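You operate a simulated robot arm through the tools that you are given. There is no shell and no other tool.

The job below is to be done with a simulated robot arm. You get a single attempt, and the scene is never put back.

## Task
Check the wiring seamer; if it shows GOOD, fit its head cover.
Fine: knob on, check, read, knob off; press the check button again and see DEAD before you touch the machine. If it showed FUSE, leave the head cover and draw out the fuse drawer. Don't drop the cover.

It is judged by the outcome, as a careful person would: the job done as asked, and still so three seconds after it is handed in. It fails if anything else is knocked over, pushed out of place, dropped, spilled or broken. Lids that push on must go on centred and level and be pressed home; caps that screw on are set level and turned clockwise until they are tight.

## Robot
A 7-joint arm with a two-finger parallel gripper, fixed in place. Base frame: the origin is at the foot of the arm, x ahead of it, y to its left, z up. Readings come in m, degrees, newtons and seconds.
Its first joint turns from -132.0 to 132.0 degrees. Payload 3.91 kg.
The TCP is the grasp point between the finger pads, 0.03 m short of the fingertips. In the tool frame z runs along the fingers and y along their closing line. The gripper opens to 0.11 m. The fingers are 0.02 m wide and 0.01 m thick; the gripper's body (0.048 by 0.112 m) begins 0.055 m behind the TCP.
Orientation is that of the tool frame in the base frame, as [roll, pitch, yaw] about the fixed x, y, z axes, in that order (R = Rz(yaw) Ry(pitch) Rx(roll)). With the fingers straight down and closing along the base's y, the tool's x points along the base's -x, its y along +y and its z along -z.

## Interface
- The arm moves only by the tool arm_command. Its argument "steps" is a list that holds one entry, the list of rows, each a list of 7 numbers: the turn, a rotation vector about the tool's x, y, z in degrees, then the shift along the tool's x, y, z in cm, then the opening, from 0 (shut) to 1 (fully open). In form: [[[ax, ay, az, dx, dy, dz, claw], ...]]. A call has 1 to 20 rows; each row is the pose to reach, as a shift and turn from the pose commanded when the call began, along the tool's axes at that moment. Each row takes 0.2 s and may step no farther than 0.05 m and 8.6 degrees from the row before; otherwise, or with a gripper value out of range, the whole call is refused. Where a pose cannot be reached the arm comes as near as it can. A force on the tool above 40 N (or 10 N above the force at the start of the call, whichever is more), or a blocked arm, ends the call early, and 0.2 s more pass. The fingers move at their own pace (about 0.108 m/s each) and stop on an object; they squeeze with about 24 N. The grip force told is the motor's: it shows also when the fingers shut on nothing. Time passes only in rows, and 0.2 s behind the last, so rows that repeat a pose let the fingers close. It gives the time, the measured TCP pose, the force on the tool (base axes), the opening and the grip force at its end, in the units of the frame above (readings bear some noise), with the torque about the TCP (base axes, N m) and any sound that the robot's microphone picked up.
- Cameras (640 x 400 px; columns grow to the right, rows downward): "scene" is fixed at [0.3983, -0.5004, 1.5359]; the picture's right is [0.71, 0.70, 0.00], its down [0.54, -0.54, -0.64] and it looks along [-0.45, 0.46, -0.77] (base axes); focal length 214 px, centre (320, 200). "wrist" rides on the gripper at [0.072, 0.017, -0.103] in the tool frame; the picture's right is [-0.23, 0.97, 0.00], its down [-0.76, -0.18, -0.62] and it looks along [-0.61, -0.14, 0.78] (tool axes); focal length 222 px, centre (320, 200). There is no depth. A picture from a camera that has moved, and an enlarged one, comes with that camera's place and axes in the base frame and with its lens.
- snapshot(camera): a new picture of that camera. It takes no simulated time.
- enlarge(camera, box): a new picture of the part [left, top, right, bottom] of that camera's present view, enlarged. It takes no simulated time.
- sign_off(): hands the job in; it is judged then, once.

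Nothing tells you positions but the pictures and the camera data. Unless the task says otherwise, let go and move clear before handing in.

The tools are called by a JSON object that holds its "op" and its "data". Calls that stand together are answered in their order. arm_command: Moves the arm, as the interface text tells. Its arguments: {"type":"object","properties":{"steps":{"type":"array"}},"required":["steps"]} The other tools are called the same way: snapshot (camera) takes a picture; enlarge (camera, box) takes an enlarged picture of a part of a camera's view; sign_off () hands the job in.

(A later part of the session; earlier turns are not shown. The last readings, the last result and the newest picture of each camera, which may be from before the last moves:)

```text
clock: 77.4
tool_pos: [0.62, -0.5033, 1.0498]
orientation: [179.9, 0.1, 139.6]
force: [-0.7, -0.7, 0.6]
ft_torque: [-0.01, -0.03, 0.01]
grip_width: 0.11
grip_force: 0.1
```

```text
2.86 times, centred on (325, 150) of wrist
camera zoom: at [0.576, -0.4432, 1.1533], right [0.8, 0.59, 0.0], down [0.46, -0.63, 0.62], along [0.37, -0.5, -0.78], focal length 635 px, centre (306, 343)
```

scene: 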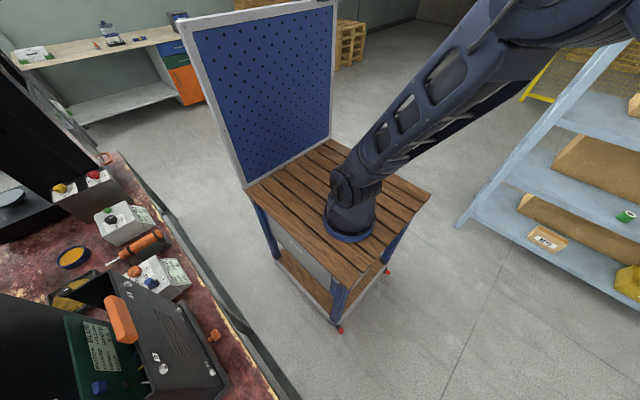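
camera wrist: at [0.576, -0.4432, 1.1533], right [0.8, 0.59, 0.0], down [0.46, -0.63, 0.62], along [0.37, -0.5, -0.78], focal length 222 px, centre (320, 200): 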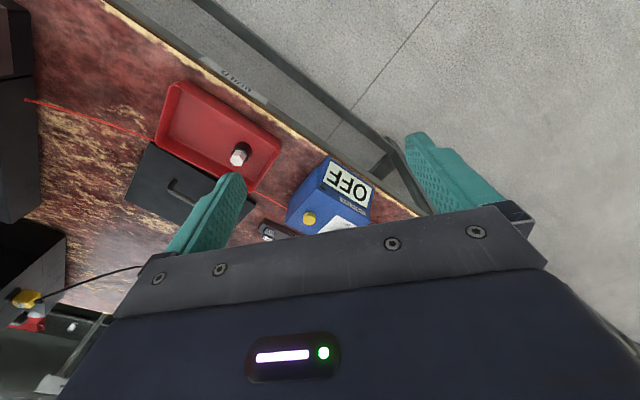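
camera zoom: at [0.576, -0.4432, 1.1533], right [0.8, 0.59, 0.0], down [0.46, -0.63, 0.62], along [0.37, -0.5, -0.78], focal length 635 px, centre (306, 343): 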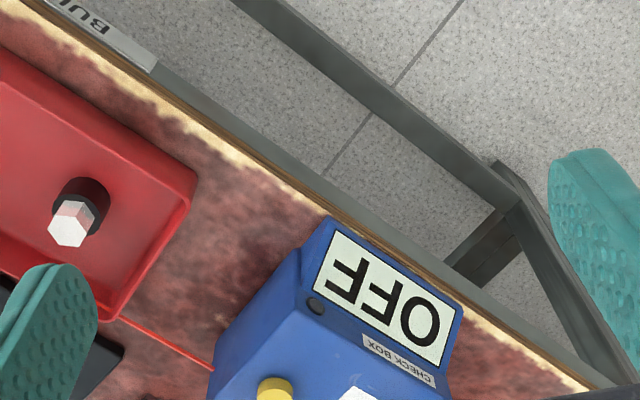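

The check box is just ahead. I'll move outward a little to bring knob and button into the clear part of the view.

{"op": "arm_command", "data": {"steps": [[[0, 0, 0, -4, 0, 0, 1], [0, 0, 0, -8, 0, 0, 1], [0, 0, 0, -11, 0, 0, 1]]]}}

{"op": "snapshot", "data": {"camera": "wrist"}}

{"op": "enlarge", "data": {"camera": "wrist", "box": [240, 70, 420, 210]}}

```text
clock: 78.2
tool_pos: [0.7047, -0.5745, 1.0486]
orientation: [180.0, -0.1, 139.4]
force: [0.0, 0.6, 0.1]
ft_torque: [0.01, 0.0, -0.01]
grip_width: 0.1099
grip_force: 0.0
```

```text
taken
camera wrist: at [0.6611, -0.5139, 1.1521], right [0.81, 0.59, 0.0], down [0.46, -0.63, 0.62], along [0.37, -0.5, -0.78], focal length 222 px, centre (320, 200)
```

wrist: 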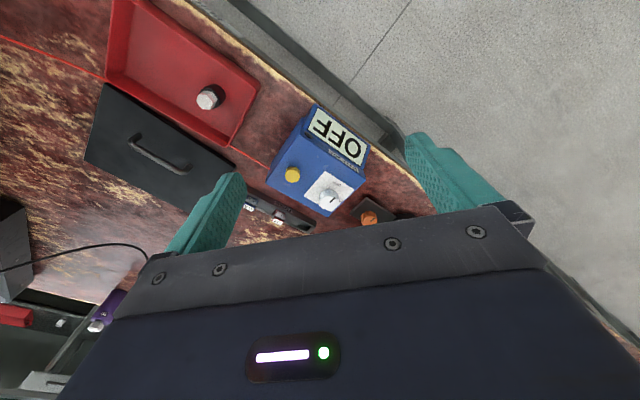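

```text
2.86 times, centred on (330, 140) of wrist
camera zoom: at [0.6611, -0.5139, 1.1521], right [0.81, 0.59, 0.0], down [0.46, -0.63, 0.62], along [0.37, -0.5, -0.78], focal length 635 px, centre (291, 371)
```

zoom: 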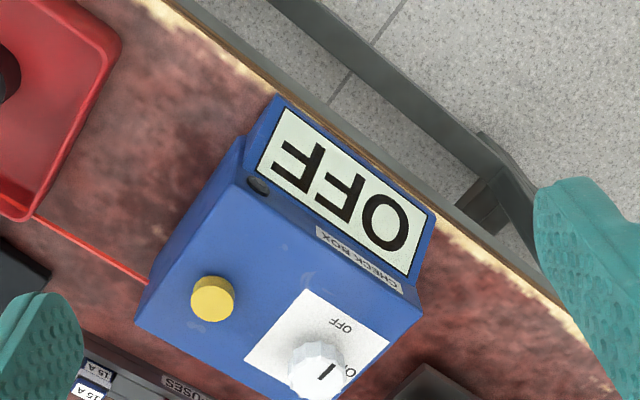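

Triangulated: yellow button top at about (0.747, -0.710, 0.82), knob top centre at (0.827, -0.708, 0.832), panel surface z≈0.812; the pointer is at OFF (+y) and ON lies toward +x, 90° clockwise. I'll turn and tilt the tool outward so that it reaches the knob.

{"op": "arm_command", "data": {"steps": [[[0, 0, -7.5, 0, 0, 0, 0.65], [0, 0, -15, 0, 0, 0, 0.65], [0, 0, -22.6, 0, 0, 0, 0.65]]]}}

{"op": "arm_command", "data": {"steps": [[[0, -8, 0, 0, 0, 0, 0.65], [0, -16, 0, 0, 0, 0, 0.65], [0, -24, 0, 0, 0, 0, 0.65], [0, -32, 0, 0, 0, 0, 0.65], [0, -40, 0, 0, 0, 0, 0.65]]]}}

```text
clock: 79.0
tool_pos: [0.7045, -0.5743, 1.0482]
orientation: [-179.9, 0.0, 162.2]
force: [-0.1, 0.6, -0.3]
ft_torque: [0.01, 0.01, 0.0]
grip_width: 0.0716
grip_force: 0.0
```

```text
clock: 80.2
tool_pos: [0.6994, -0.5762, 1.048]
orientation: [180.0, 40.1, 162.0]
force: [-1.3, -2.7, 0.7]
ft_torque: [0.07, -0.07, 0.04]
grip_width: 0.0715
grip_force: 0.0
```

{"op": "arm_command", "data": {"steps": [[[0, 0, 0, -0.8, -1.7, 3.7, 0.65], [0, 0, 0, -1.6, -3.4, 7.5, 0.65], [0, 0, 0, -2.3, -5.2, 11.2, 0.65], [0, 0, 0, -3.1, -6.9, 14.9, 0.65], [0, 0, 0, -3.9, -8.6, 18.7, 0.65]]]}}

{"op": "snapshot", "data": {"camera": "wrist"}}

{"op": "enlarge", "data": {"camera": "wrist", "box": [220, 60, 420, 220]}}

```text
clock: 81.4
tool_pos: [0.8195, -0.7023, 0.9308]
orientation: [-180.0, 40.1, 162.2]
force: [0.6, -0.3, 1.5]
ft_torque: [-0.02, 0.07, -0.01]
grip_width: 0.0714
grip_force: 0.1
```

```text
taken
camera wrist: at [0.7092, -0.6486, 0.9637], right [0.47, 0.87, 0.15], down [0.12, -0.22, 0.97], along [0.88, -0.43, -0.21], focal length 222 px, centre (320, 200)
```

wrist: 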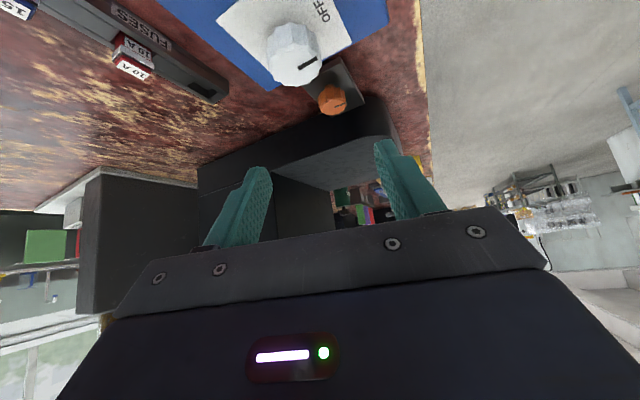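

```text
2.50 times, centred on (320, 140) of wrist
camera zoom: at [0.7092, -0.6486, 0.9637], right [0.47, 0.87, 0.15], down [0.12, -0.22, 0.97], along [0.88, -0.43, -0.21], focal length 555 px, centre (320, 350)
```

zoom: 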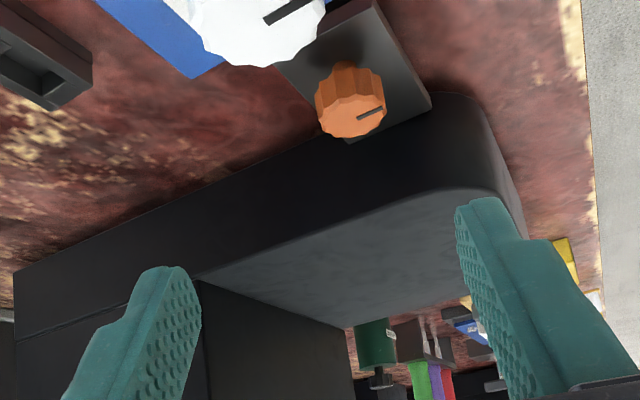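

The knob is where I reckoned. I'll lower the open fingers around it.

{"op": "arm_command", "data": {"steps": [[[0, 0, 0, 2.2, -0.1, 2.3, 0.65], [0, 0, 0, 4.2, -0.2, 4.5, 0.65], [0, 0, 0, 5.0, -0.3, 5.4, 0.65], [0, 0, 0, 5.65, -0.34, 6.1, 0.65]]]}}

{"op": "snapshot", "data": {"camera": "wrist"}}

{"op": "enlarge", "data": {"camera": "scene", "box": [0, 300, 160, 400]}}

```text
clock: 82.4
tool_pos: [0.8159, -0.704, 0.8453]
orientation: [-180.0, 40.1, 162.1]
force: [-0.2, -0.4, -0.4]
ft_torque: [0.01, -0.02, 0.01]
grip_width: 0.0714
grip_force: 0.0
```

```text
taken
camera wrist: at [0.7048, -0.65, 0.8794], right [0.47, 0.87, 0.15], down [0.12, -0.23, 0.97], along [0.88, -0.43, -0.21], focal length 222 px, centre (320, 200)
```

wrist: 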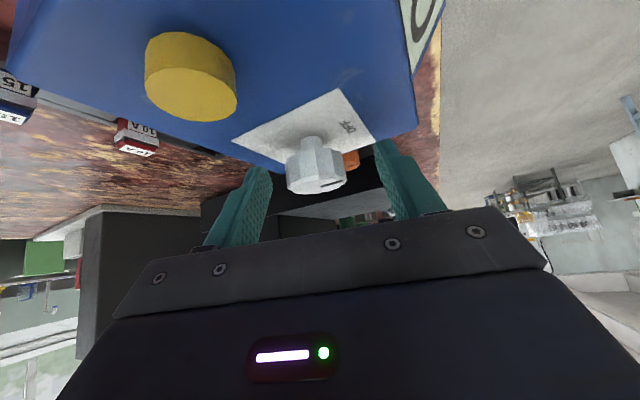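

```text
4.00 times, centred on (80, 350) of scene
camera zoom: at [0.3983, -0.5004, 1.5359], right [0.71, 0.7, 0.0], down [0.54, -0.54, -0.64], along [-0.45, 0.46, -0.77], focal length 858 px, centre (1280, -400)
```

zoom: 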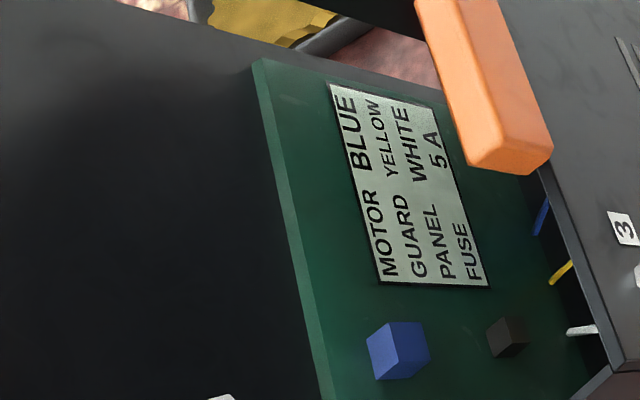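

The knob sits centred between the fingers. I'll close on it.

{"op": "arm_command", "data": {"steps": [[[0, 0, 0, 0, 0, 0, 0.3], [0, 0, 0, 0, 0, 0, 0.1], [0, 0, 0, 0, 0, 0, 0.1]]]}}

{"op": "snapshot", "data": {"camera": "wrist"}}

```text
clock: 83.2
tool_pos: [0.8141, -0.7064, 0.8474]
orientation: [-179.9, 40.0, 162.0]
force: [-6.9, -21.1, -2.6]
ft_torque: [-0.44, -0.16, -0.26]
grip_width: 0.0359
grip_force: 45.0
```

```text
taken
camera wrist: at [0.7038, -0.652, 0.8793], right [0.47, 0.87, 0.15], down [0.12, -0.22, 0.97], along [0.88, -0.43, -0.21], focal length 222 px, centre (320, 200)
```

wrist: 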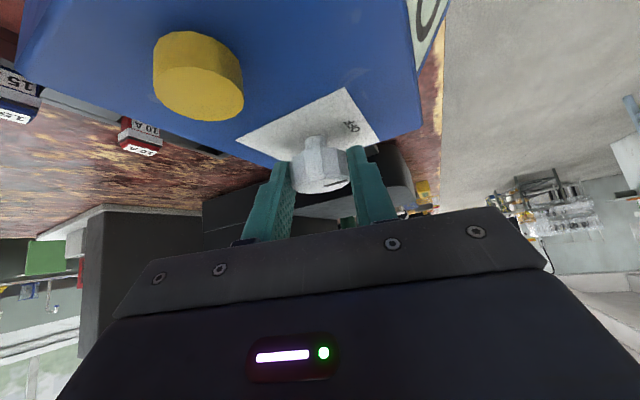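

I have the knob (0.036 m wide). I'll turn it clockwise about its vertical axis in a first 45° stroke, easing the sideways load.

{"op": "arm_command", "data": {"steps": [[[0, 0, 0, 0, -0.2, 0, 0.1], [4.82, 0, 5.75, -0.01, -0.04, 0.01, 0.1], [9.65, 0, 11.5, -0.03, 0.11, 0.03, 0.1], [14.47, 0, 17.24, -0.07, 0.26, 0.06, 0.1], [19.3, 0, 23, -0.12, 0.4, 0.1, 0.1], [24.1, 0, 28.7, -0.19, 0.53, 0.16, 0.1], [28.9, 0, 34.5, -0.27, 0.65, 0.23, 0.1]]]}}

{"op": "snapshot", "data": {"camera": "wrist"}}

```text
clock: 84.8
tool_pos: [0.8203, -0.6988, 0.8488]
orientation: [179.9, 40.0, 117.0]
force: [1.3, -18.8, 0.0]
ft_torque: [-0.6, 0.19, -0.03]
grip_width: 0.0355
grip_force: 45.5
```

```text
taken
camera wrist: at [0.7797, -0.5822, 0.8803], right [0.95, 0.29, 0.15], down [-0.08, -0.24, 0.97], along [0.31, -0.93, -0.21], focal length 222 px, centre (320, 200)
```

wrist: 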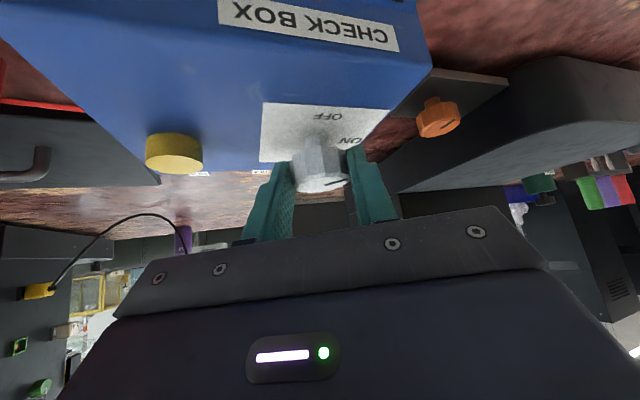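

{"op": "enlarge", "data": {"camera": "wrist", "box": [250, 80, 410, 200]}}

```text
3.33 times, centred on (330, 140) of wrist
camera zoom: at [0.7797, -0.5822, 0.8803], right [0.95, 0.29, 0.15], down [-0.08, -0.24, 0.97], along [0.31, -0.93, -0.21], focal length 740 px, centre (287, 400)
```

zoom: 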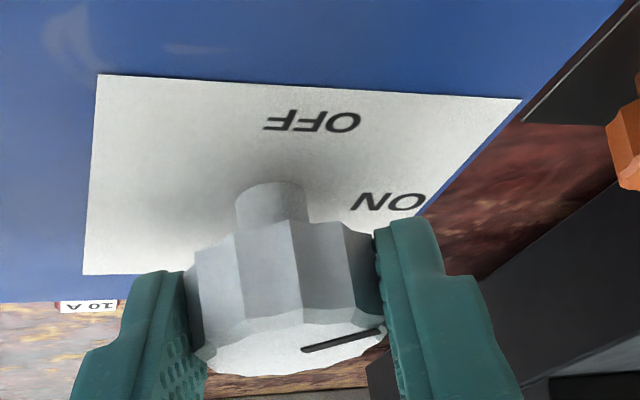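

The pointer has come round about 45°, halfway to ON. I'll release, swing back 45°, grip again and finish the turn.

{"op": "arm_command", "data": {"steps": [[[0, 0, 0, 0, 0, 0, 0.65], [0, 0, 0, 0, 0, 0, 0.65], [-4.82, 0, -5.75, -0.01, -0.15, 0.01, 0.65], [-9.65, 0, -11.5, -0.03, -0.3, 0.03, 0.65], [-14.47, 0, -17.24, -0.07, -0.45, 0.06, 0.65], [-19.3, 0, -23, -0.12, -0.59, 0.1, 0.65], [-24.1, 0, -28.7, -0.19, -0.72, 0.16, 0.65], [-28.9, 0, -34.5, -0.27, -0.83, 0.23, 0.65]]]}}

{"op": "enlarge", "data": {"camera": "wrist", "box": [220, 60, 420, 220]}}

```text
clock: 86.6
tool_pos: [0.8144, -0.7058, 0.8487]
orientation: [179.9, 40.2, 162.1]
force: [0.7, 0.9, 0.2]
ft_torque: [-0.03, 0.07, -0.03]
grip_width: 0.0716
grip_force: 0.1
```

```text
2.50 times, centred on (320, 140) of wrist
camera zoom: at [0.7044, -0.6513, 0.8809], right [0.46, 0.87, 0.15], down [0.12, -0.22, 0.97], along [0.88, -0.43, -0.21], focal length 555 px, centre (320, 350)
```

zoom: 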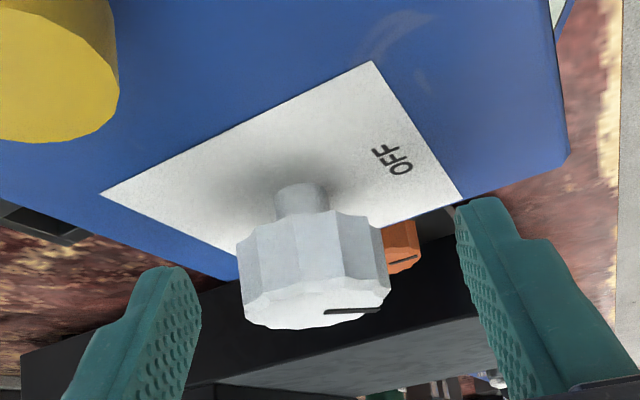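

{"op": "arm_command", "data": {"steps": [[[0, 0, 0, 0, -0.2, 0, 0.3], [0, 0, 0, 0, -0.2, 0, 0.1], [0, 0, 0, 0, -0.2, 0, 0.1], [0, 0, 0, 0, -0.2, 0, 0.1], [4.82, 0, 5.75, -0.01, -0.06, 0.01, 0.1], [9.65, 0, 11.5, -0.03, 0.08, 0.02, 0.1], [14.47, 0, 17.24, -0.06, 0.21, 0.05, 0.1], [19.3, 0, 23, -0.11, 0.33, 0.09, 0.1], [24.1, 0, 28.7, -0.17, 0.44, 0.14, 0.1], [28.9, 0, 34.5, -0.24, 0.55, 0.2, 0.1], [30.5, 0, 36.4, -0.26, 0.58, 0.22, 0.1]]]}}

{"op": "snapshot", "data": {"camera": "wrist"}}

{"op": "enlarge", "data": {"camera": "wrist", "box": [250, 80, 410, 200]}}

```text
clock: 89.0
tool_pos: [0.8201, -0.701, 0.8482]
orientation: [180.0, 40.0, 114.4]
force: [9.3, 6.1, 4.1]
ft_torque: [-0.65, -0.38, 0.64]
grip_width: 0.0356
grip_force: 44.9
```

```text
taken
camera wrist: at [0.7857, -0.5818, 0.8804], right [0.96, 0.25, 0.15], down [-0.09, -0.24, 0.97], along [0.27, -0.94, -0.21], focal length 222 px, centre (320, 200)
```

wrist: 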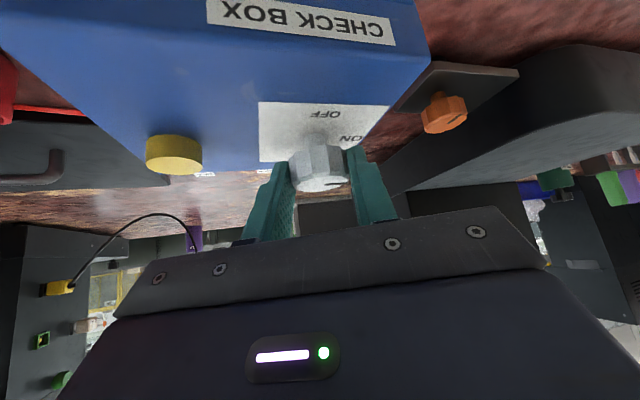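

```text
3.33 times, centred on (330, 140) of wrist
camera zoom: at [0.7857, -0.5818, 0.8804], right [0.96, 0.25, 0.15], down [-0.09, -0.24, 0.97], along [0.27, -0.94, -0.21], focal length 740 px, centre (287, 400)
```

zoom: 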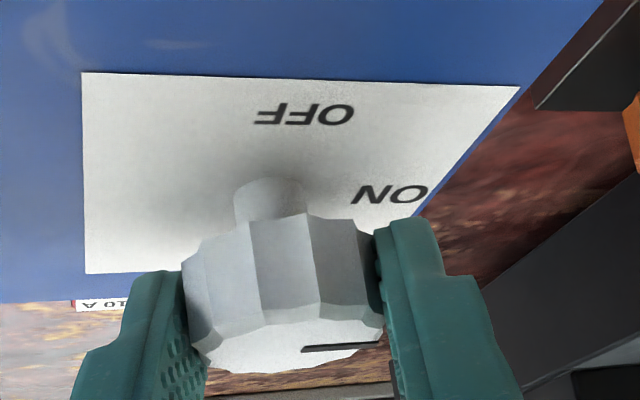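

The turn ended against a stop (torque 0.6 N·m), so the knob should be at ON. I'll release, lift clear and look.

{"op": "arm_command", "data": {"steps": [[[0, 0, 0, 0, 0, 0, 0.65], [0, 0, 0, 0, 0, 0, 0.65], [0, 0, 0, -1.9, 0, -2.3, 0.65], [0, 0, 0, -4.5, 0, -5.4, 0.65], [0, 0, 0, -7.1, 0, -8.4, 0.65], [0, 0, 0, -9.7, 0, -11.5, 0.65]]]}}

{"op": "snapshot", "data": {"camera": "wrist"}}

{"op": "enlarge", "data": {"camera": "wrist", "box": [180, 0, 420, 140]}}

```text
clock: 90.4
tool_pos: [0.8189, -0.7014, 0.9986]
orientation: [180.0, 40.0, 114.6]
force: [-0.2, -0.1, -0.7]
ft_torque: [-0.1, -0.01, 0.0]
grip_width: 0.0713
grip_force: 0.1
```

```text
taken
camera wrist: at [0.7837, -0.5824, 1.0319], right [0.96, 0.25, 0.15], down [-0.08, -0.24, 0.97], along [0.27, -0.94, -0.21], focal length 222 px, centre (320, 200)
```

wrist: 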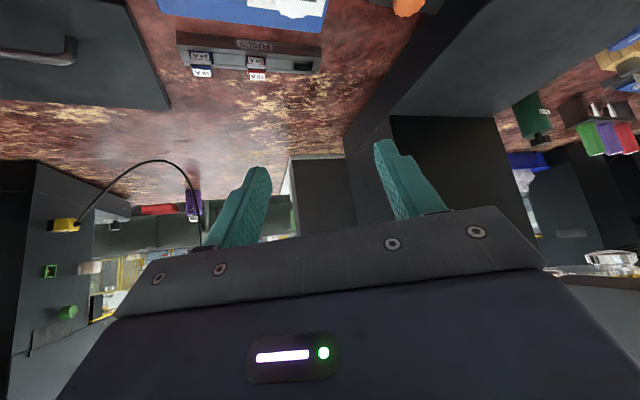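

```text
2.67 times, centred on (300, 70) of wrist
camera zoom: at [0.7837, -0.5824, 1.0319], right [0.96, 0.25, 0.15], down [-0.08, -0.24, 0.97], along [0.27, -0.94, -0.21], focal length 592 px, centre (373, 547)
```

zoom: 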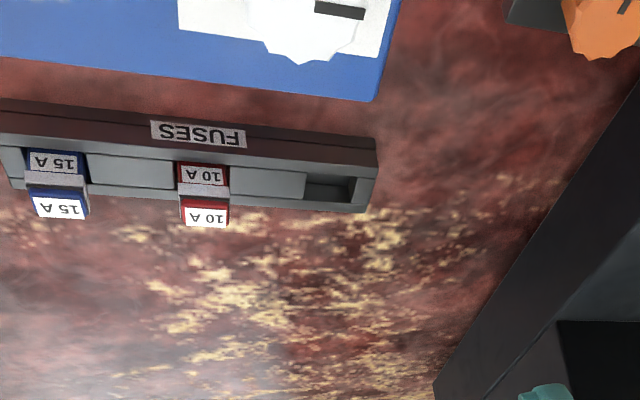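

{"op": "arm_command", "data": {"steps": [[[0, 8, 0, 1.5, -0.8, -2.9, 0.65], [0, 16, 0, 3.1, -1.6, -5.8, 0.65], [0, 24, 0, 4.6, -2.4, -8.6, 0.65], [0, 32, 0, 6.1, -3.2, -11.5, 0.65], [0, 40, 0, 7.66, -4, -14.4, 0.65]]]}}

{"op": "enlarge", "data": {"camera": "wrist", "box": [220, 60, 440, 220]}}

```text
clock: 91.6
tool_pos: [0.7191, -0.578, 1.0593]
orientation: [-180.0, -0.2, 114.6]
force: [0.4, 0.9, -0.5]
ft_torque: [-0.01, 0.01, 0.01]
grip_width: 0.0716
grip_force: 0.0
```

```text
2.50 times, centred on (330, 140) of wrist
camera zoom: at [0.7045, -0.5059, 1.1632], right [0.98, 0.2, 0.0], down [0.16, -0.77, 0.62], along [0.12, -0.61, -0.78], focal length 555 px, centre (295, 350)
```

zoom: 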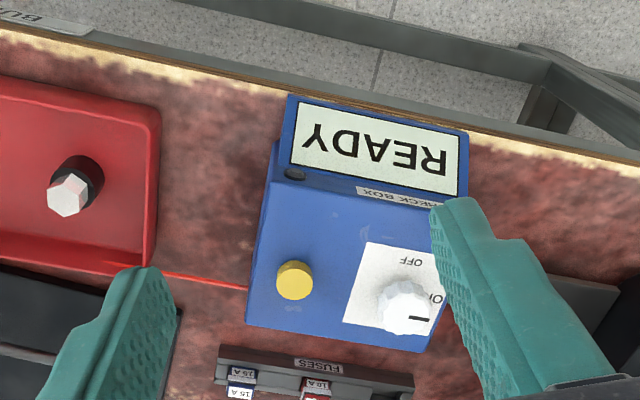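

The display reads READY. Next I'll close the fingers and go to the yellow button.

{"op": "arm_command", "data": {"steps": [[[0, 0, -7.3, 0, 0, 0, 0.3], [0, 0, -14.6, 0, 0, 0, 0], [0, 0, -21.8, 0, 0, 0, 0]]]}}

{"op": "arm_command", "data": {"steps": [[[0, -7.5, 0, 0, 0, 0, 0], [0, -15, 0, 0, 0, 0, 0], [0, -22.5, 0, 0, 0, 0, 0], [0, -30, 0, 0, 0, 0, 0]]]}}

```text
clock: 92.4
tool_pos: [0.7195, -0.5798, 1.059]
orientation: [179.9, 0.0, 136.5]
force: [-0.3, 0.2, 0.4]
ft_torque: [0.0, -0.02, 0.01]
grip_width: 0.0
grip_force: 23.9
```

```text
clock: 93.4
tool_pos: [0.719, -0.5793, 1.0576]
orientation: [-180.0, 30.1, 136.4]
force: [0.0, -0.7, 0.2]
ft_torque: [-0.01, -0.01, 0.0]
grip_width: 0.0
grip_force: 23.8
```

{"op": "arm_command", "data": {"steps": [[[0, 0, 0, -0.07, -1.5, 4, 0], [0, 0, 0, -0.14, -3, 8, 0], [0, 0, 0, -0.22, -4.5, 12, 0], [0, 0, 0, -0.29, -6, 16, 0], [0, 0, 0, -0.36, -7.56, 20.1, 0]]]}}

{"op": "snapshot", "data": {"camera": "wrist"}}

```text
clock: 94.6
tool_pos: [0.7446, -0.707, 0.8886]
orientation: [179.8, 30.1, 136.4]
force: [0.9, 0.2, 1.1]
ft_torque: [0.01, 0.05, -0.02]
grip_width: 0.0003
grip_force: 23.8
```

```text
taken
camera wrist: at [0.6735, -0.6153, 0.9411], right [0.81, 0.57, 0.11], down [0.13, -0.37, 0.92], along [0.57, -0.73, -0.37], focal length 222 px, centre (320, 200)
```

wrist: 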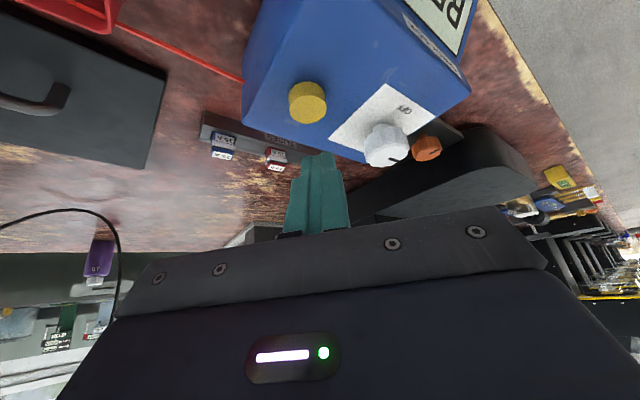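

The button is right below the fingertips. I'll press straight down slowly.

{"op": "arm_command", "data": {"steps": [[[0, 0, 0, 1.2, 0, 2.08, 0], [0, 0, 0, 1.6, 0, 2.77, 0], [0, 0, 0, 1.8, 0, 3.12, 0], [0, 0, 0, 1.95, 0, 3.38, 0]]]}}

{"op": "snapshot", "data": {"camera": "wrist"}}

```text
clock: 95.6
tool_pos: [0.7434, -0.7074, 0.8474]
orientation: [180.0, 30.1, 136.4]
force: [2.1, -1.8, 9.0]
ft_torque: [-0.06, -0.13, 0.08]
grip_width: 0.0
grip_force: 24.1
heard: click
```

```text
taken
camera wrist: at [0.6734, -0.6153, 0.9015], right [0.81, 0.57, 0.11], down [0.13, -0.37, 0.92], along [0.57, -0.73, -0.37], focal length 222 px, centre (320, 200)
```

wrist: 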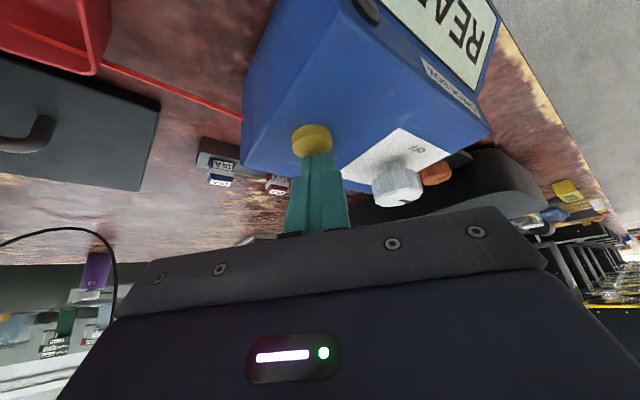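

I heard a click; the display still shows "REA…". I'll ease off the button and wait a moment to see whether it changes.

{"op": "arm_command", "data": {"steps": [[[0, 0, 0, 0, 0, 0, 0], [0, 0, 0, 0, 0, 0, 0], [0, 0, 0, 0, 0, 0, 0]]]}}

{"op": "enlarge", "data": {"camera": "wrist", "box": [340, 0, 520, 120]}}

{"op": "arm_command", "data": {"steps": [[[0, 0, 0, -1, 0, -1.73, 0], [0, 0, 0, -2.5, 0, -4.33, 0], [0, 0, 0, -4, 0, -6.9, 0], [0, 0, 0, -5.5, 0, -9.5, 0]]]}}

{"op": "snapshot", "data": {"camera": "wrist"}}

```text
clock: 96.4
tool_pos: [0.7443, -0.7068, 0.8477]
orientation: [180.0, 30.1, 136.3]
force: [4.5, -1.5, 11.9]
ft_torque: [-0.13, -0.17, 0.03]
grip_width: 0.0
grip_force: 23.9
```

```text
3.33 times, centred on (430, 60) of wrist
camera zoom: at [0.6731, -0.6152, 0.9013], right [0.81, 0.57, 0.11], down [0.13, -0.37, 0.92], along [0.57, -0.73, -0.37], focal length 740 px, centre (-47, 667)
```

zoom: 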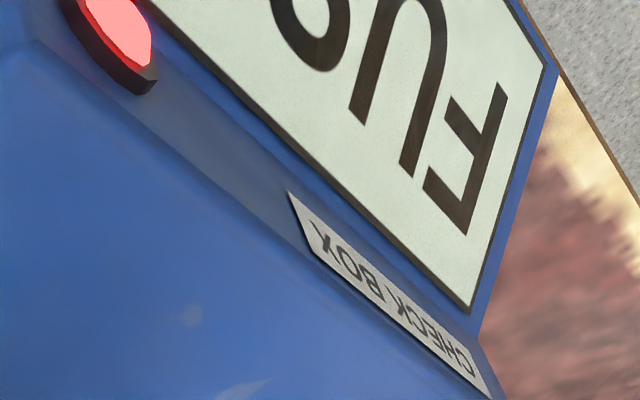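

```text
clock: 97.4
tool_pos: [0.7439, -0.7055, 0.9564]
orientation: [179.9, 29.9, 136.4]
force: [-0.2, -1.6, -0.8]
ft_torque: [0.0, 0.0, -0.01]
grip_width: 0.0001
grip_force: 23.7
```

```text
taken
camera wrist: at [0.6735, -0.6144, 1.0104], right [0.81, 0.57, 0.11], down [0.13, -0.37, 0.92], along [0.57, -0.73, -0.37], focal length 222 px, centre (320, 200)
```

wrist: 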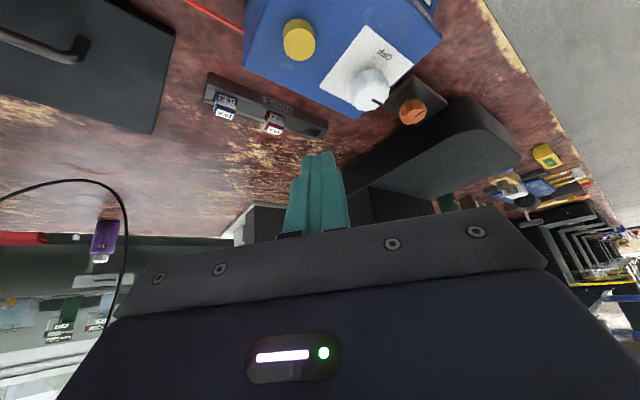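

It showed "FU…" with the lamp red, i.e. FUSE. I'll step back to confirm the full reading.

{"op": "arm_command", "data": {"steps": [[[0, 7.5, 0, 1.46, 1.6, -3.55, 0.3], [0, 15, 0, 2.9, 3.2, -7.1, 0.65], [0, 22.5, 0, 4.4, 4.8, -10.6, 0.65], [0, 30, 0, 5.83, 6.37, -14.2, 0.65]]]}}

{"op": "enlarge", "data": {"camera": "wrist", "box": [220, 40, 440, 200]}}

```text
clock: 98.4
tool_pos: [0.6952, -0.577, 1.0512]
orientation: [-180.0, -0.1, 136.4]
force: [0.0, 0.3, -1.3]
ft_torque: [0.07, 0.04, 0.02]
grip_width: 0.0715
grip_force: 0.0
```

```text
2.50 times, centred on (330, 120) of wrist
camera zoom: at [0.6568, -0.5154, 1.156], right [0.84, 0.55, 0.0], down [0.43, -0.66, 0.62], along [0.34, -0.52, -0.78], focal length 555 px, centre (295, 400)
```

zoom: 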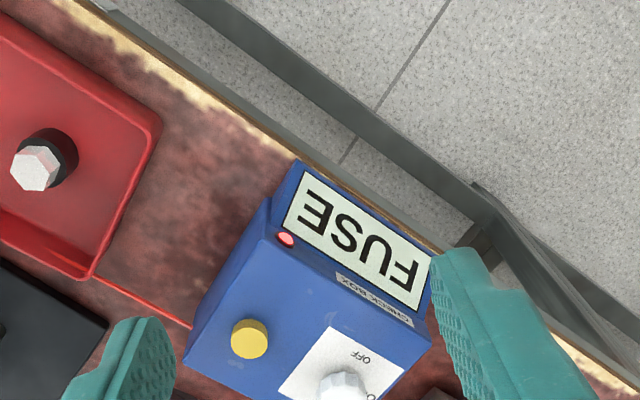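

FUSE is confirmed, so the cover stays as it is and the fuse drawer is the job. First the knob back to OFF: I'll return to it and turn counterclockwise.

{"op": "arm_command", "data": {"steps": [[[0, 0, 6.5, 0, 0, 0, 0.65], [0, 0, 13, 0, 0, 0, 0.65], [0, 0, 19.4, 0, 0, 0, 0.65]]]}}

{"op": "arm_command", "data": {"steps": [[[0, -8, 0, 0, 0, 0, 0.65], [0, -16, 0, 0, 0, 0, 0.65], [0, -24, 0, 0, 0, 0, 0.65], [0, -32, 0, 0, 0, 0, 0.65], [0, -40, 0, 0, 0, 0, 0.65]]]}}

```text
clock: 99.2
tool_pos: [0.6982, -0.5777, 1.0513]
orientation: [180.0, 0.0, 116.8]
force: [-0.1, -1.0, 0.1]
ft_torque: [0.01, 0.01, 0.02]
grip_width: 0.0714
grip_force: 0.1
```

```text
clock: 100.4
tool_pos: [0.6988, -0.5764, 1.0525]
orientation: [179.9, 40.0, 116.9]
force: [-0.1, -0.9, 0.4]
ft_torque: [0.03, -0.06, 0.03]
grip_width: 0.0713
grip_force: 0.0
```

{"op": "arm_command", "data": {"steps": [[[0, 0, 0, -0.8, 1, 4.15, 0.65], [0, 0, 0, -1.6, 2.1, 8.3, 0.65], [0, 0, 0, -2.5, 3.1, 12.5, 0.65], [0, 0, 0, -3.3, 4.1, 16.6, 0.65], [0, 0, 0, -4.13, 5.17, 20.76, 0.65]]]}}

{"op": "snapshot", "data": {"camera": "wrist"}}

```text
clock: 101.6
tool_pos: [0.8201, -0.6997, 0.9208]
orientation: [179.8, 40.1, 117.0]
force: [1.3, -0.2, 0.2]
ft_torque: [0.05, 0.01, -0.02]
grip_width: 0.0718
grip_force: 0.1
```

```text
taken
camera wrist: at [0.7806, -0.583, 0.9533], right [0.95, 0.29, 0.15], down [-0.08, -0.24, 0.97], along [0.31, -0.93, -0.21], focal length 222 px, centre (320, 200)
```

wrist: 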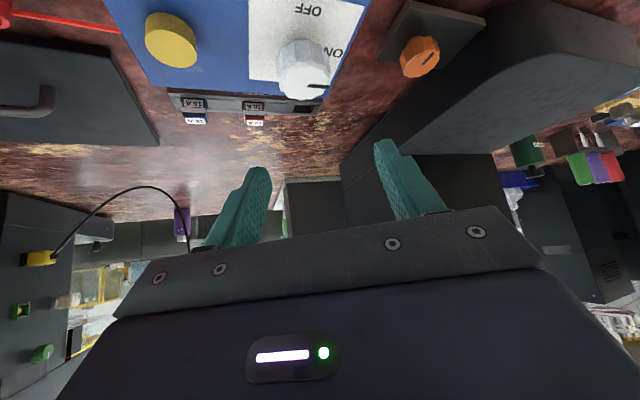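

{"op": "arm_command", "data": {"steps": [[[0, 0, 0, 1.6, 0, 1.9, 0.65], [0, 0, 0, 3.2, 0, 3.8, 0.65], [0, 0, 0, 4.1, 0, 4.9, 0.65], [0, 0, 0, 4.63, 0, 5.52, 0.65]]]}}

{"op": "enlarge", "data": {"camera": "wrist", "box": [220, 60, 420, 220]}}

```text
clock: 102.6
tool_pos: [0.8202, -0.6993, 0.8472]
orientation: [180.0, 40.0, 117.0]
force: [0.6, 0.3, -0.3]
ft_torque: [0.03, 0.0, -0.02]
grip_width: 0.0717
grip_force: 0.1
```

```text
2.50 times, centred on (320, 140) of wrist
camera zoom: at [0.7801, -0.5828, 0.8802], right [0.95, 0.29, 0.15], down [-0.08, -0.24, 0.97], along [0.31, -0.93, -0.21], focal length 555 px, centre (320, 350)
```

zoom: 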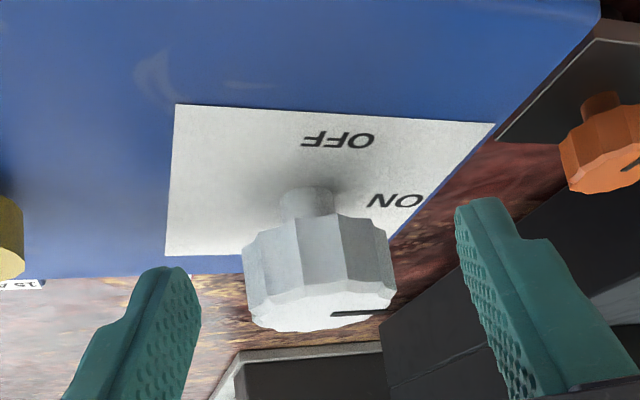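

{"op": "arm_command", "data": {"steps": [[[0, 0, 0, 0, -0.2, 0, 0.3], [0, 0, 0, 0, -0.2, 0, 0.1], [0, 0, 0, 0, -0.2, 0, 0.1], [0, 0, 0, 0, -0.2, 0, 0.1], [-4.82, 0, -5.75, -0.01, -0.34, 0.01, 0.1], [-9.65, 0, -11.5, -0.03, -0.47, 0.02, 0.1], [-14.47, 0, -17.24, -0.06, -0.6, 0.05, 0.1], [-19.3, 0, -23, -0.11, -0.72, 0.09, 0.1], [-24.1, 0, -28.7, -0.17, -0.84, 0.14, 0.1], [-28.9, 0, -34.5, -0.24, -0.94, 0.2, 0.1]]]}}

{"op": "enlarge", "data": {"camera": "wrist", "box": [220, 60, 420, 220]}}

```text
clock: 104.8
tool_pos: [0.8141, -0.7061, 0.8478]
orientation: [180.0, 40.1, 162.2]
force: [18.5, 3.4, 15.4]
ft_torque: [0.02, -1.11, 0.1]
grip_width: 0.0358
grip_force: 45.0
```

```text
2.50 times, centred on (320, 140) of wrist
camera zoom: at [0.7034, -0.6524, 0.8802], right [0.46, 0.87, 0.15], down [0.12, -0.22, 0.97], along [0.88, -0.43, -0.21], focal length 555 px, centre (320, 350)
```

zoom: 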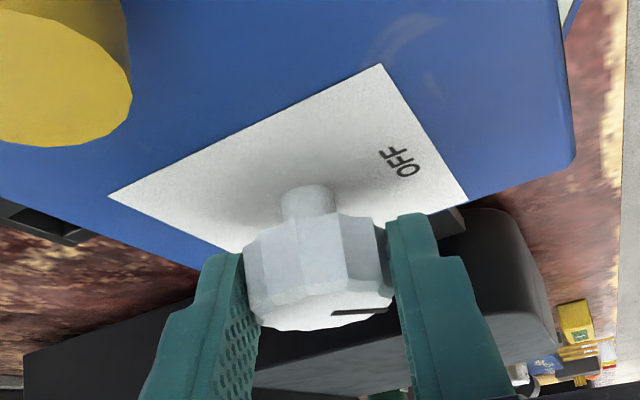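

Half the way back. I'll release, swing back to yaw 117 and turn once more.

{"op": "arm_command", "data": {"steps": [[[0, 0, 0, 0, 0, 0, 0.65], [0, 0, 0, 0, 0, 0, 0.65], [4.82, 0, 5.75, -0.01, 0.14, 0.01, 0.65], [9.65, 0, 11.5, -0.03, 0.27, 0.02, 0.65], [14.47, 0, 17.24, -0.06, 0.4, 0.05, 0.65], [19.3, 0, 23, -0.11, 0.52, 0.09, 0.65], [24.1, 0, 28.7, -0.17, 0.64, 0.14, 0.65], [28.9, 0, 34.5, -0.24, 0.74, 0.2, 0.65]]]}}

{"op": "enlarge", "data": {"camera": "wrist", "box": [220, 60, 420, 220]}}

```text
clock: 106.6
tool_pos: [0.8161, -0.7019, 0.8474]
orientation: [180.0, 40.0, 116.8]
force: [-0.4, -0.9, 0.7]
ft_torque: [0.1, -0.06, 0.05]
grip_width: 0.0716
grip_force: 0.0
```

```text
2.50 times, centred on (320, 140) of wrist
camera zoom: at [0.7776, -0.5854, 0.8798], right [0.95, 0.28, 0.15], down [-0.08, -0.24, 0.97], along [0.31, -0.93, -0.21], focal length 555 px, centre (320, 350)
```

zoom: 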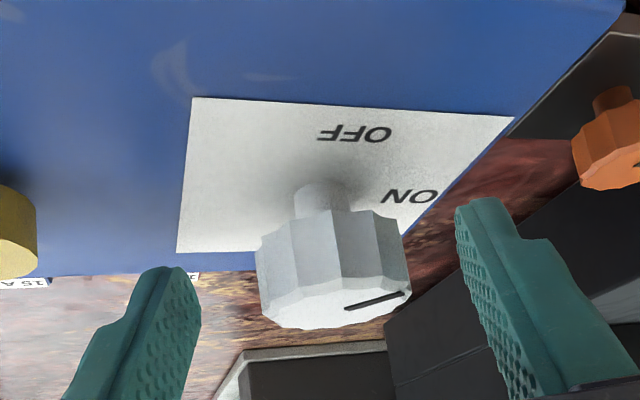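

{"op": "arm_command", "data": {"steps": [[[0, 0, 0, 0, 0.1, 0, 0.3], [0, 0, 0, 0, 0.1, 0, 0.1], [0, 0, 0, 0, 0.1, 0, 0.1], [0, 0, 0, 0, 0.1, 0, 0.1], [-4.82, 0, -5.75, -0.01, -0.04, 0.01, 0.1], [-9.65, 0, -11.5, -0.03, -0.17, 0.02, 0.1], [-14.47, 0, -17.24, -0.06, -0.3, 0.05, 0.1], [-19.3, 0, -23, -0.11, -0.42, 0.09, 0.1], [-24.1, 0, -28.7, -0.17, -0.54, 0.14, 0.1], [-28.9, 0, -34.5, -0.24, -0.64, 0.2, 0.1], [-31, 0, -37, -0.26, -0.68, 0.22, 0.1]]]}}

{"op": "enlarge", "data": {"camera": "wrist", "box": [220, 60, 420, 220]}}

```text
clock: 109.0
tool_pos: [0.814, -0.707, 0.846]
orientation: [180.0, 40.1, 165.4]
force: [2.7, 3.6, 8.3]
ft_torque: [-0.04, -0.75, -0.48]
grip_width: 0.0356
grip_force: 44.9
```

```text
2.50 times, centred on (320, 140) of wrist
camera zoom: at [0.7007, -0.6594, 0.8796], right [0.41, 0.9, 0.15], down [0.13, -0.22, 0.97], along [0.9, -0.38, -0.21], focal length 555 px, centre (320, 350)
```

zoom: 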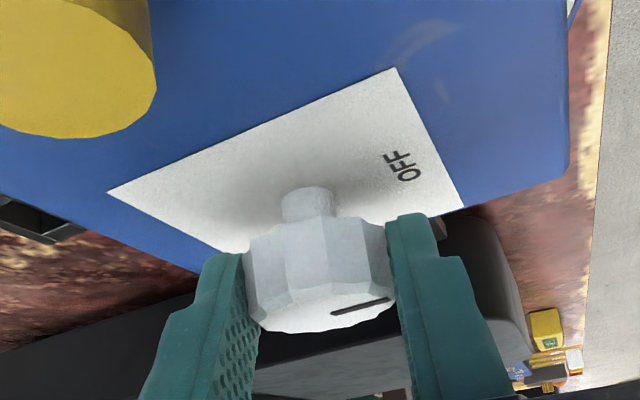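

The turn ended against the OFF stop. I'll release, lift and step back to check.

{"op": "arm_command", "data": {"steps": [[[0, 0, 0, 0, 0, 0, 0.65], [0, 0, 0, 0, 0, 0, 0.65], [0, 0, 0, -1.9, 0, -2.3, 0.65], [0, 0, 0, -4.5, 0, -5.4, 0.65], [0, 0, 0, -7.1, 0, -8.4, 0.65]]]}}

{"op": "arm_command", "data": {"steps": [[[0, 8, 0, 3, 0, -2.5, 0.3], [0, 16, 0, 6, 0, -5, 0], [0, 24, 0, 9, 1, -7.5, 0], [0, 32, 0, 11.5, 2, -10, 0], [0, 40, 0, 13.5, 3, -13, 0]]]}}

{"op": "snapshot", "data": {"camera": "wrist"}}

```text
clock: 110.2
tool_pos: [0.8143, -0.7066, 0.9548]
orientation: [-180.0, 40.1, 165.3]
force: [0.5, -0.4, -0.9]
ft_torque: [0.03, -0.01, 0.0]
grip_width: 0.0716
grip_force: 0.1
```

```text
clock: 111.4
tool_pos: [0.6426, -0.6293, 0.9658]
orientation: [180.0, -0.2, 165.1]
force: [-0.1, -0.4, -0.2]
ft_torque: [0.03, 0.04, 0.0]
grip_width: 0.0
grip_force: 23.8
```

```text
taken
camera wrist: at [0.5769, -0.5941, 1.0705], right [0.47, 0.88, 0.0], down [0.69, -0.37, 0.62], along [0.55, -0.29, -0.78], focal length 222 px, centre (320, 200)
```

wrist: 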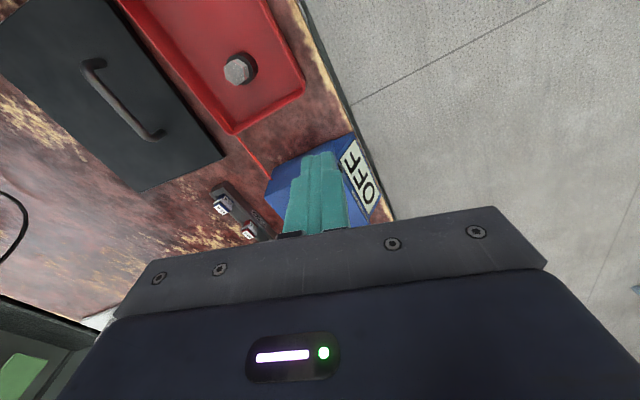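

The display shows OFF. Now I'll press the check button again to see DEAD.

{"op": "arm_command", "data": {"steps": [[[0, 0, 7.2, -1.5, 1.7, -2.5, 0], [0, 0, 14.4, -3, 3.4, -5, 0], [0, 0, 21.6, -4.5, 5.1, -7.2, 0], [0, 0, 28.7, -6.1, 6.8, -9.2, 0]]]}}

{"op": "arm_command", "data": {"steps": [[[0, -7.5, 0, 0, 0, 0, 0], [0, -15, 0, 0, 0, 0, 0], [0, -22.5, 0, 0, 0, 0, 0], [0, -30, 0, 0, 0, 0, 0]]]}}

```text
clock: 112.4
tool_pos: [0.7178, -0.5799, 1.062]
orientation: [180.0, 0.0, 136.4]
force: [-0.5, 0.3, 0.2]
ft_torque: [0.06, -0.02, -0.03]
grip_width: 0.0002
grip_force: 23.6
```

```text
clock: 113.4
tool_pos: [0.7178, -0.5807, 1.0616]
orientation: [-179.9, 30.2, 136.6]
force: [-0.4, -0.5, -0.9]
ft_torque: [0.04, 0.02, 0.01]
grip_width: 0.0
grip_force: 24.3
```

{"op": "arm_command", "data": {"steps": [[[0, 0, 0, -0.1, -1.5, 4, 0], [0, 0, 0, -0.2, -3, 8, 0], [0, 0, 0, -0.3, -4.4, 12, 0], [0, 0, 0, -0.4, -5.9, 16, 0], [0, 0, 0, -0.54, -7.33, 20.3, 0]]]}}

{"op": "arm_command", "data": {"steps": [[[0, 0, 0, 1.2, 0, 2.08, 0], [0, 0, 0, 1.6, 0, 2.77, 0], [0, 0, 0, 1.8, 0, 3.12, 0], [0, 0, 0, 1.95, 0, 3.38, 0], [0, 0, 0, 2.0, 0, 3.46, 0], [0, 0, 0, 2.0, 0, 3.46, 0]]]}}

{"op": "snapshot", "data": {"camera": "wrist"}}

```text
clock: 114.6
tool_pos: [0.7436, -0.7084, 0.8902]
orientation: [-180.0, 30.1, 136.6]
force: [-0.3, 0.0, 0.1]
ft_torque: [0.03, 0.08, 0.0]
grip_width: 0.0001
grip_force: 24.0
```

```text
clock: 116.0
tool_pos: [0.744, -0.7076, 0.8474]
orientation: [-180.0, 30.0, 136.5]
force: [1.1, 0.0, 4.2]
ft_torque: [-0.05, -0.09, 0.02]
grip_width: 0.0001
grip_force: 23.4
heard: click
```

```text
taken
camera wrist: at [0.6732, -0.6159, 0.9022], right [0.81, 0.57, 0.11], down [0.13, -0.37, 0.92], along [0.57, -0.73, -0.37], focal length 222 px, centre (320, 200)
```

wrist: 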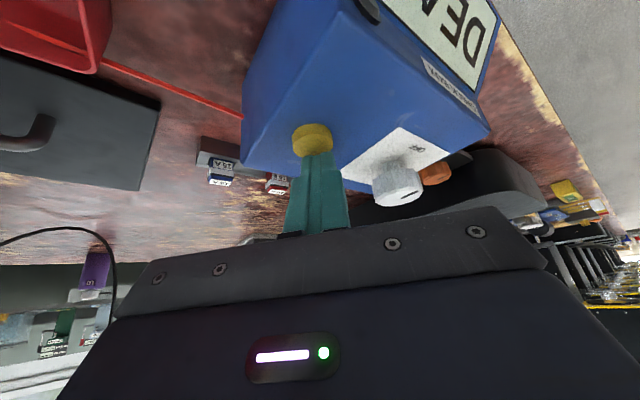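

The display now shows "DEA…". I'll lift off and step back to read DEAD in full.

{"op": "arm_command", "data": {"steps": [[[0, 0, 0, -1, 0, -1.73, 0], [0, 0, 0, -2.5, 0, -4.33, 0], [0, 0, 0, -4, 0, -6.9, 0], [0, 0, 0, -5.5, 0, -9.5, 0]]]}}

{"op": "arm_command", "data": {"steps": [[[0, 7.5, 0, 1.46, 1.6, -3.55, 0.3], [0, 15, 0, 2.9, 3.2, -7.1, 0.5], [0, 22.5, 0, 4.4, 4.8, -10.6, 0.5], [0, 30, 0, 5.83, 6.37, -14.2, 0.5]]]}}

{"op": "enlarge", "data": {"camera": "wrist", "box": [220, 40, 440, 200]}}

```text
clock: 117.0
tool_pos: [0.7435, -0.7057, 0.957]
orientation: [179.9, 29.9, 136.6]
force: [-0.3, -0.4, -0.2]
ft_torque: [-0.02, -0.02, 0.06]
grip_width: 0.0001
grip_force: 23.6
```

```text
clock: 118.0
tool_pos: [0.6993, -0.5772, 1.0523]
orientation: [179.9, -0.1, 136.5]
force: [0.3, -0.2, -0.6]
ft_torque: [0.02, 0.01, 0.0]
grip_width: 0.0549
grip_force: 0.1
```

```text
2.50 times, centred on (330, 120) of wrist
camera zoom: at [0.6592, -0.5143, 1.1557], right [0.83, 0.55, 0.0], down [0.43, -0.65, 0.62], along [0.34, -0.52, -0.78], focal length 555 px, centre (295, 400)
```

zoom: 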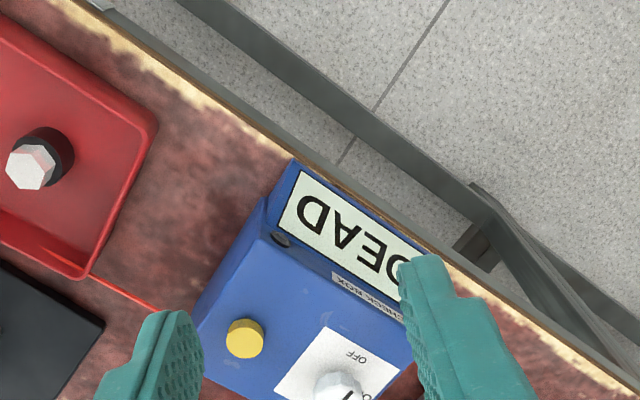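

DEAD is confirmed with the knob at OFF, so I may touch the machine. Now to the FUSE drawer: I'll go in front of its orange knob, near (0.11, -0.64, 0.80), for a close look.

{"op": "arm_command", "data": {"steps": [[[0, 0, 6.7, 3.8, -1.1, 0, 0.5], [0, 0, 13.4, 7.6, -2.3, 0, 0.5], [0, 0, 20, 11.4, -3.4, 0, 0.5], [0, 0, 26.7, 15.2, -4.6, 0, 0.5], [0, 0, 33.4, 19, -5.7, 0, 0.5], [0, 0, 40, 22.9, -6.8, 0, 0.5], [0, 0, 46.5, 26.8, -8, 0, 0.5]]]}}

{"op": "arm_command", "data": {"steps": [[[0, 0, 0, 0, -4.5, 0, 0.5], [0, 0, 0, -0.5, -9, 0, 0.5], [0, 0, 0, -1, -13.5, 0, 0.5], [0, 0, 0, -2, -18, 0, 0.5], [0, 0, 0, -3, -22.5, 0, 0.5], [0, 0, 0, -4, -27, 0, 0.5], [0, 0, 0, -5, -31, 0, 0.5], [0, 0, 0, -6, -34, 0, 0.5]]]}}

{"op": "arm_command", "data": {"steps": [[[0, -6.5, 0, 0, 0, 0, 0.5], [0, -13, 0, 0, 0, 1, 0.5], [0, -19, 0, 0, 0, 3, 0.5], [0, -25, 0, 0, 0, 5, 0.5]]]}}

{"op": "snapshot", "data": {"camera": "wrist"}}

{"op": "enlarge", "data": {"camera": "wrist", "box": [240, 60, 400, 180]}}

```text
clock: 119.6
tool_pos: [0.451, -0.4499, 1.0503]
orientation: [179.9, 0.0, 90.0]
force: [0.5, 0.4, 0.5]
ft_torque: [-0.01, 0.05, 0.03]
grip_width: 0.055
grip_force: 0.2
```

```text
clock: 121.4
tool_pos: [0.1109, -0.5104, 1.0517]
orientation: [-180.0, -0.1, 90.0]
force: [0.5, -0.7, 0.8]
ft_torque: [-0.02, 0.01, 0.0]
grip_width: 0.0549
grip_force: 0.0
```

```text
clock: 122.4
tool_pos: [0.1121, -0.5207, 1.0071]
orientation: [179.9, 24.7, 90.2]
force: [-0.8, 0.1, 0.0]
ft_torque: [0.01, 0.04, -0.04]
grip_width: 0.055
grip_force: 0.1
out of reach, approached as far as the arm can: row 4
```

```text
taken
camera wrist: at [0.128, -0.4123, 1.0714], right [0.97, -0.2, 0.1], down [-0.18, -0.43, 0.88], along [-0.14, -0.88, -0.46], focal length 222 px, centre (320, 200)
```

wrist: 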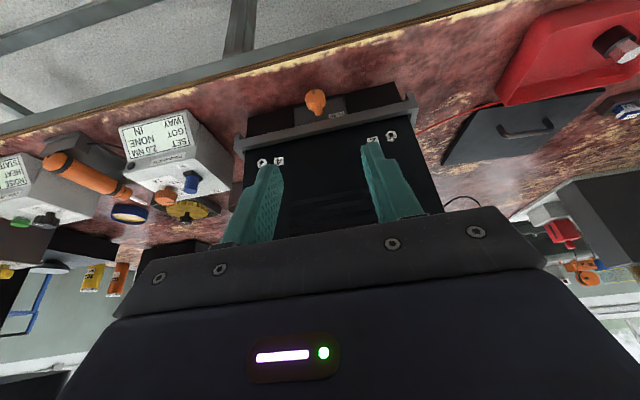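

```text
3.33 times, centred on (320, 120) of wrist
camera zoom: at [0.128, -0.4123, 1.0714], right [0.97, -0.2, 0.1], down [-0.18, -0.43, 0.88], along [-0.14, -0.88, -0.46], focal length 740 px, centre (320, 467)
```

zoom: 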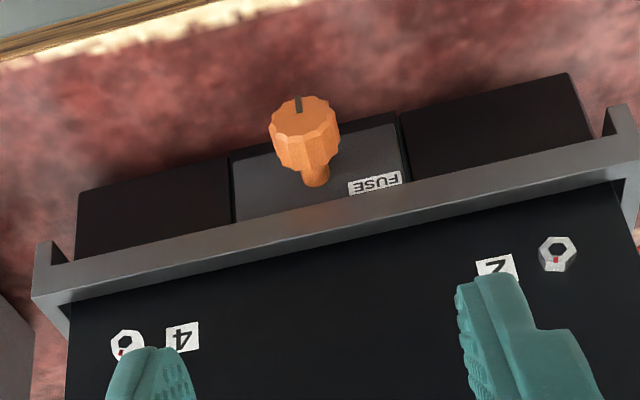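

I can see the FUSE drawer front with its orange knob (head about 0.035 m across, centre near (0.102, -0.649, 0.777)). I'll come nearer with the fingers open to straddle the knob, leaning the gripper slightly away from the cover.

{"op": "arm_command", "data": {"steps": [[[0, 3, 0, -1.6, -0.3, 2.8, 0.64], [0, 6, 0, -3.2, -0.7, 5.6, 0.64], [0, 10, 0, -4.9, -1, 8.5, 0.64]]]}}

{"op": "snapshot", "data": {"camera": "wrist"}}

{"op": "enlarge", "data": {"camera": "wrist", "box": [230, 40, 410, 180]}}

```text
clock: 123.2
tool_pos: [0.1001, -0.6012, 0.9521]
orientation: [180.0, 15.0, 90.0]
force: [-0.5, -0.5, 0.0]
ft_torque: [-0.02, -0.01, -0.04]
grip_width: 0.0707
grip_force: 0.1
```

```text
taken
camera wrist: at [0.1183, -0.5044, 1.033], right [0.97, -0.22, 0.06], down [-0.18, -0.57, 0.8], along [-0.14, -0.79, -0.6], focal length 222 px, centre (320, 200)
```

wrist: 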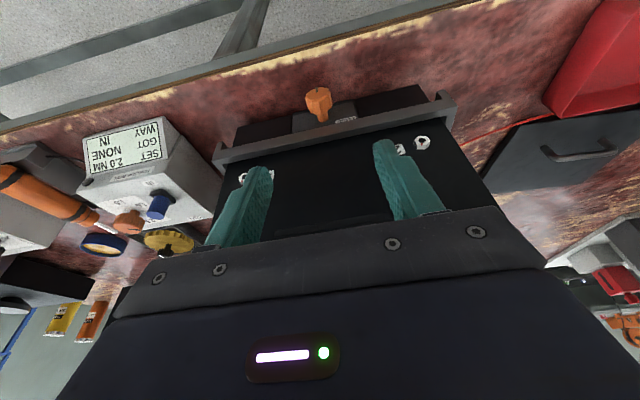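

```text
2.86 times, centred on (320, 110) of wrist
camera zoom: at [0.1183, -0.5044, 1.033], right [0.97, -0.22, 0.06], down [-0.18, -0.57, 0.8], along [-0.14, -0.79, -0.6], focal length 635 px, centre (320, 457)
```

zoom: 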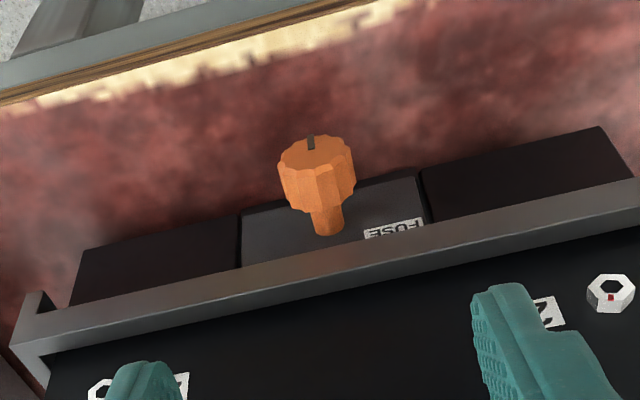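

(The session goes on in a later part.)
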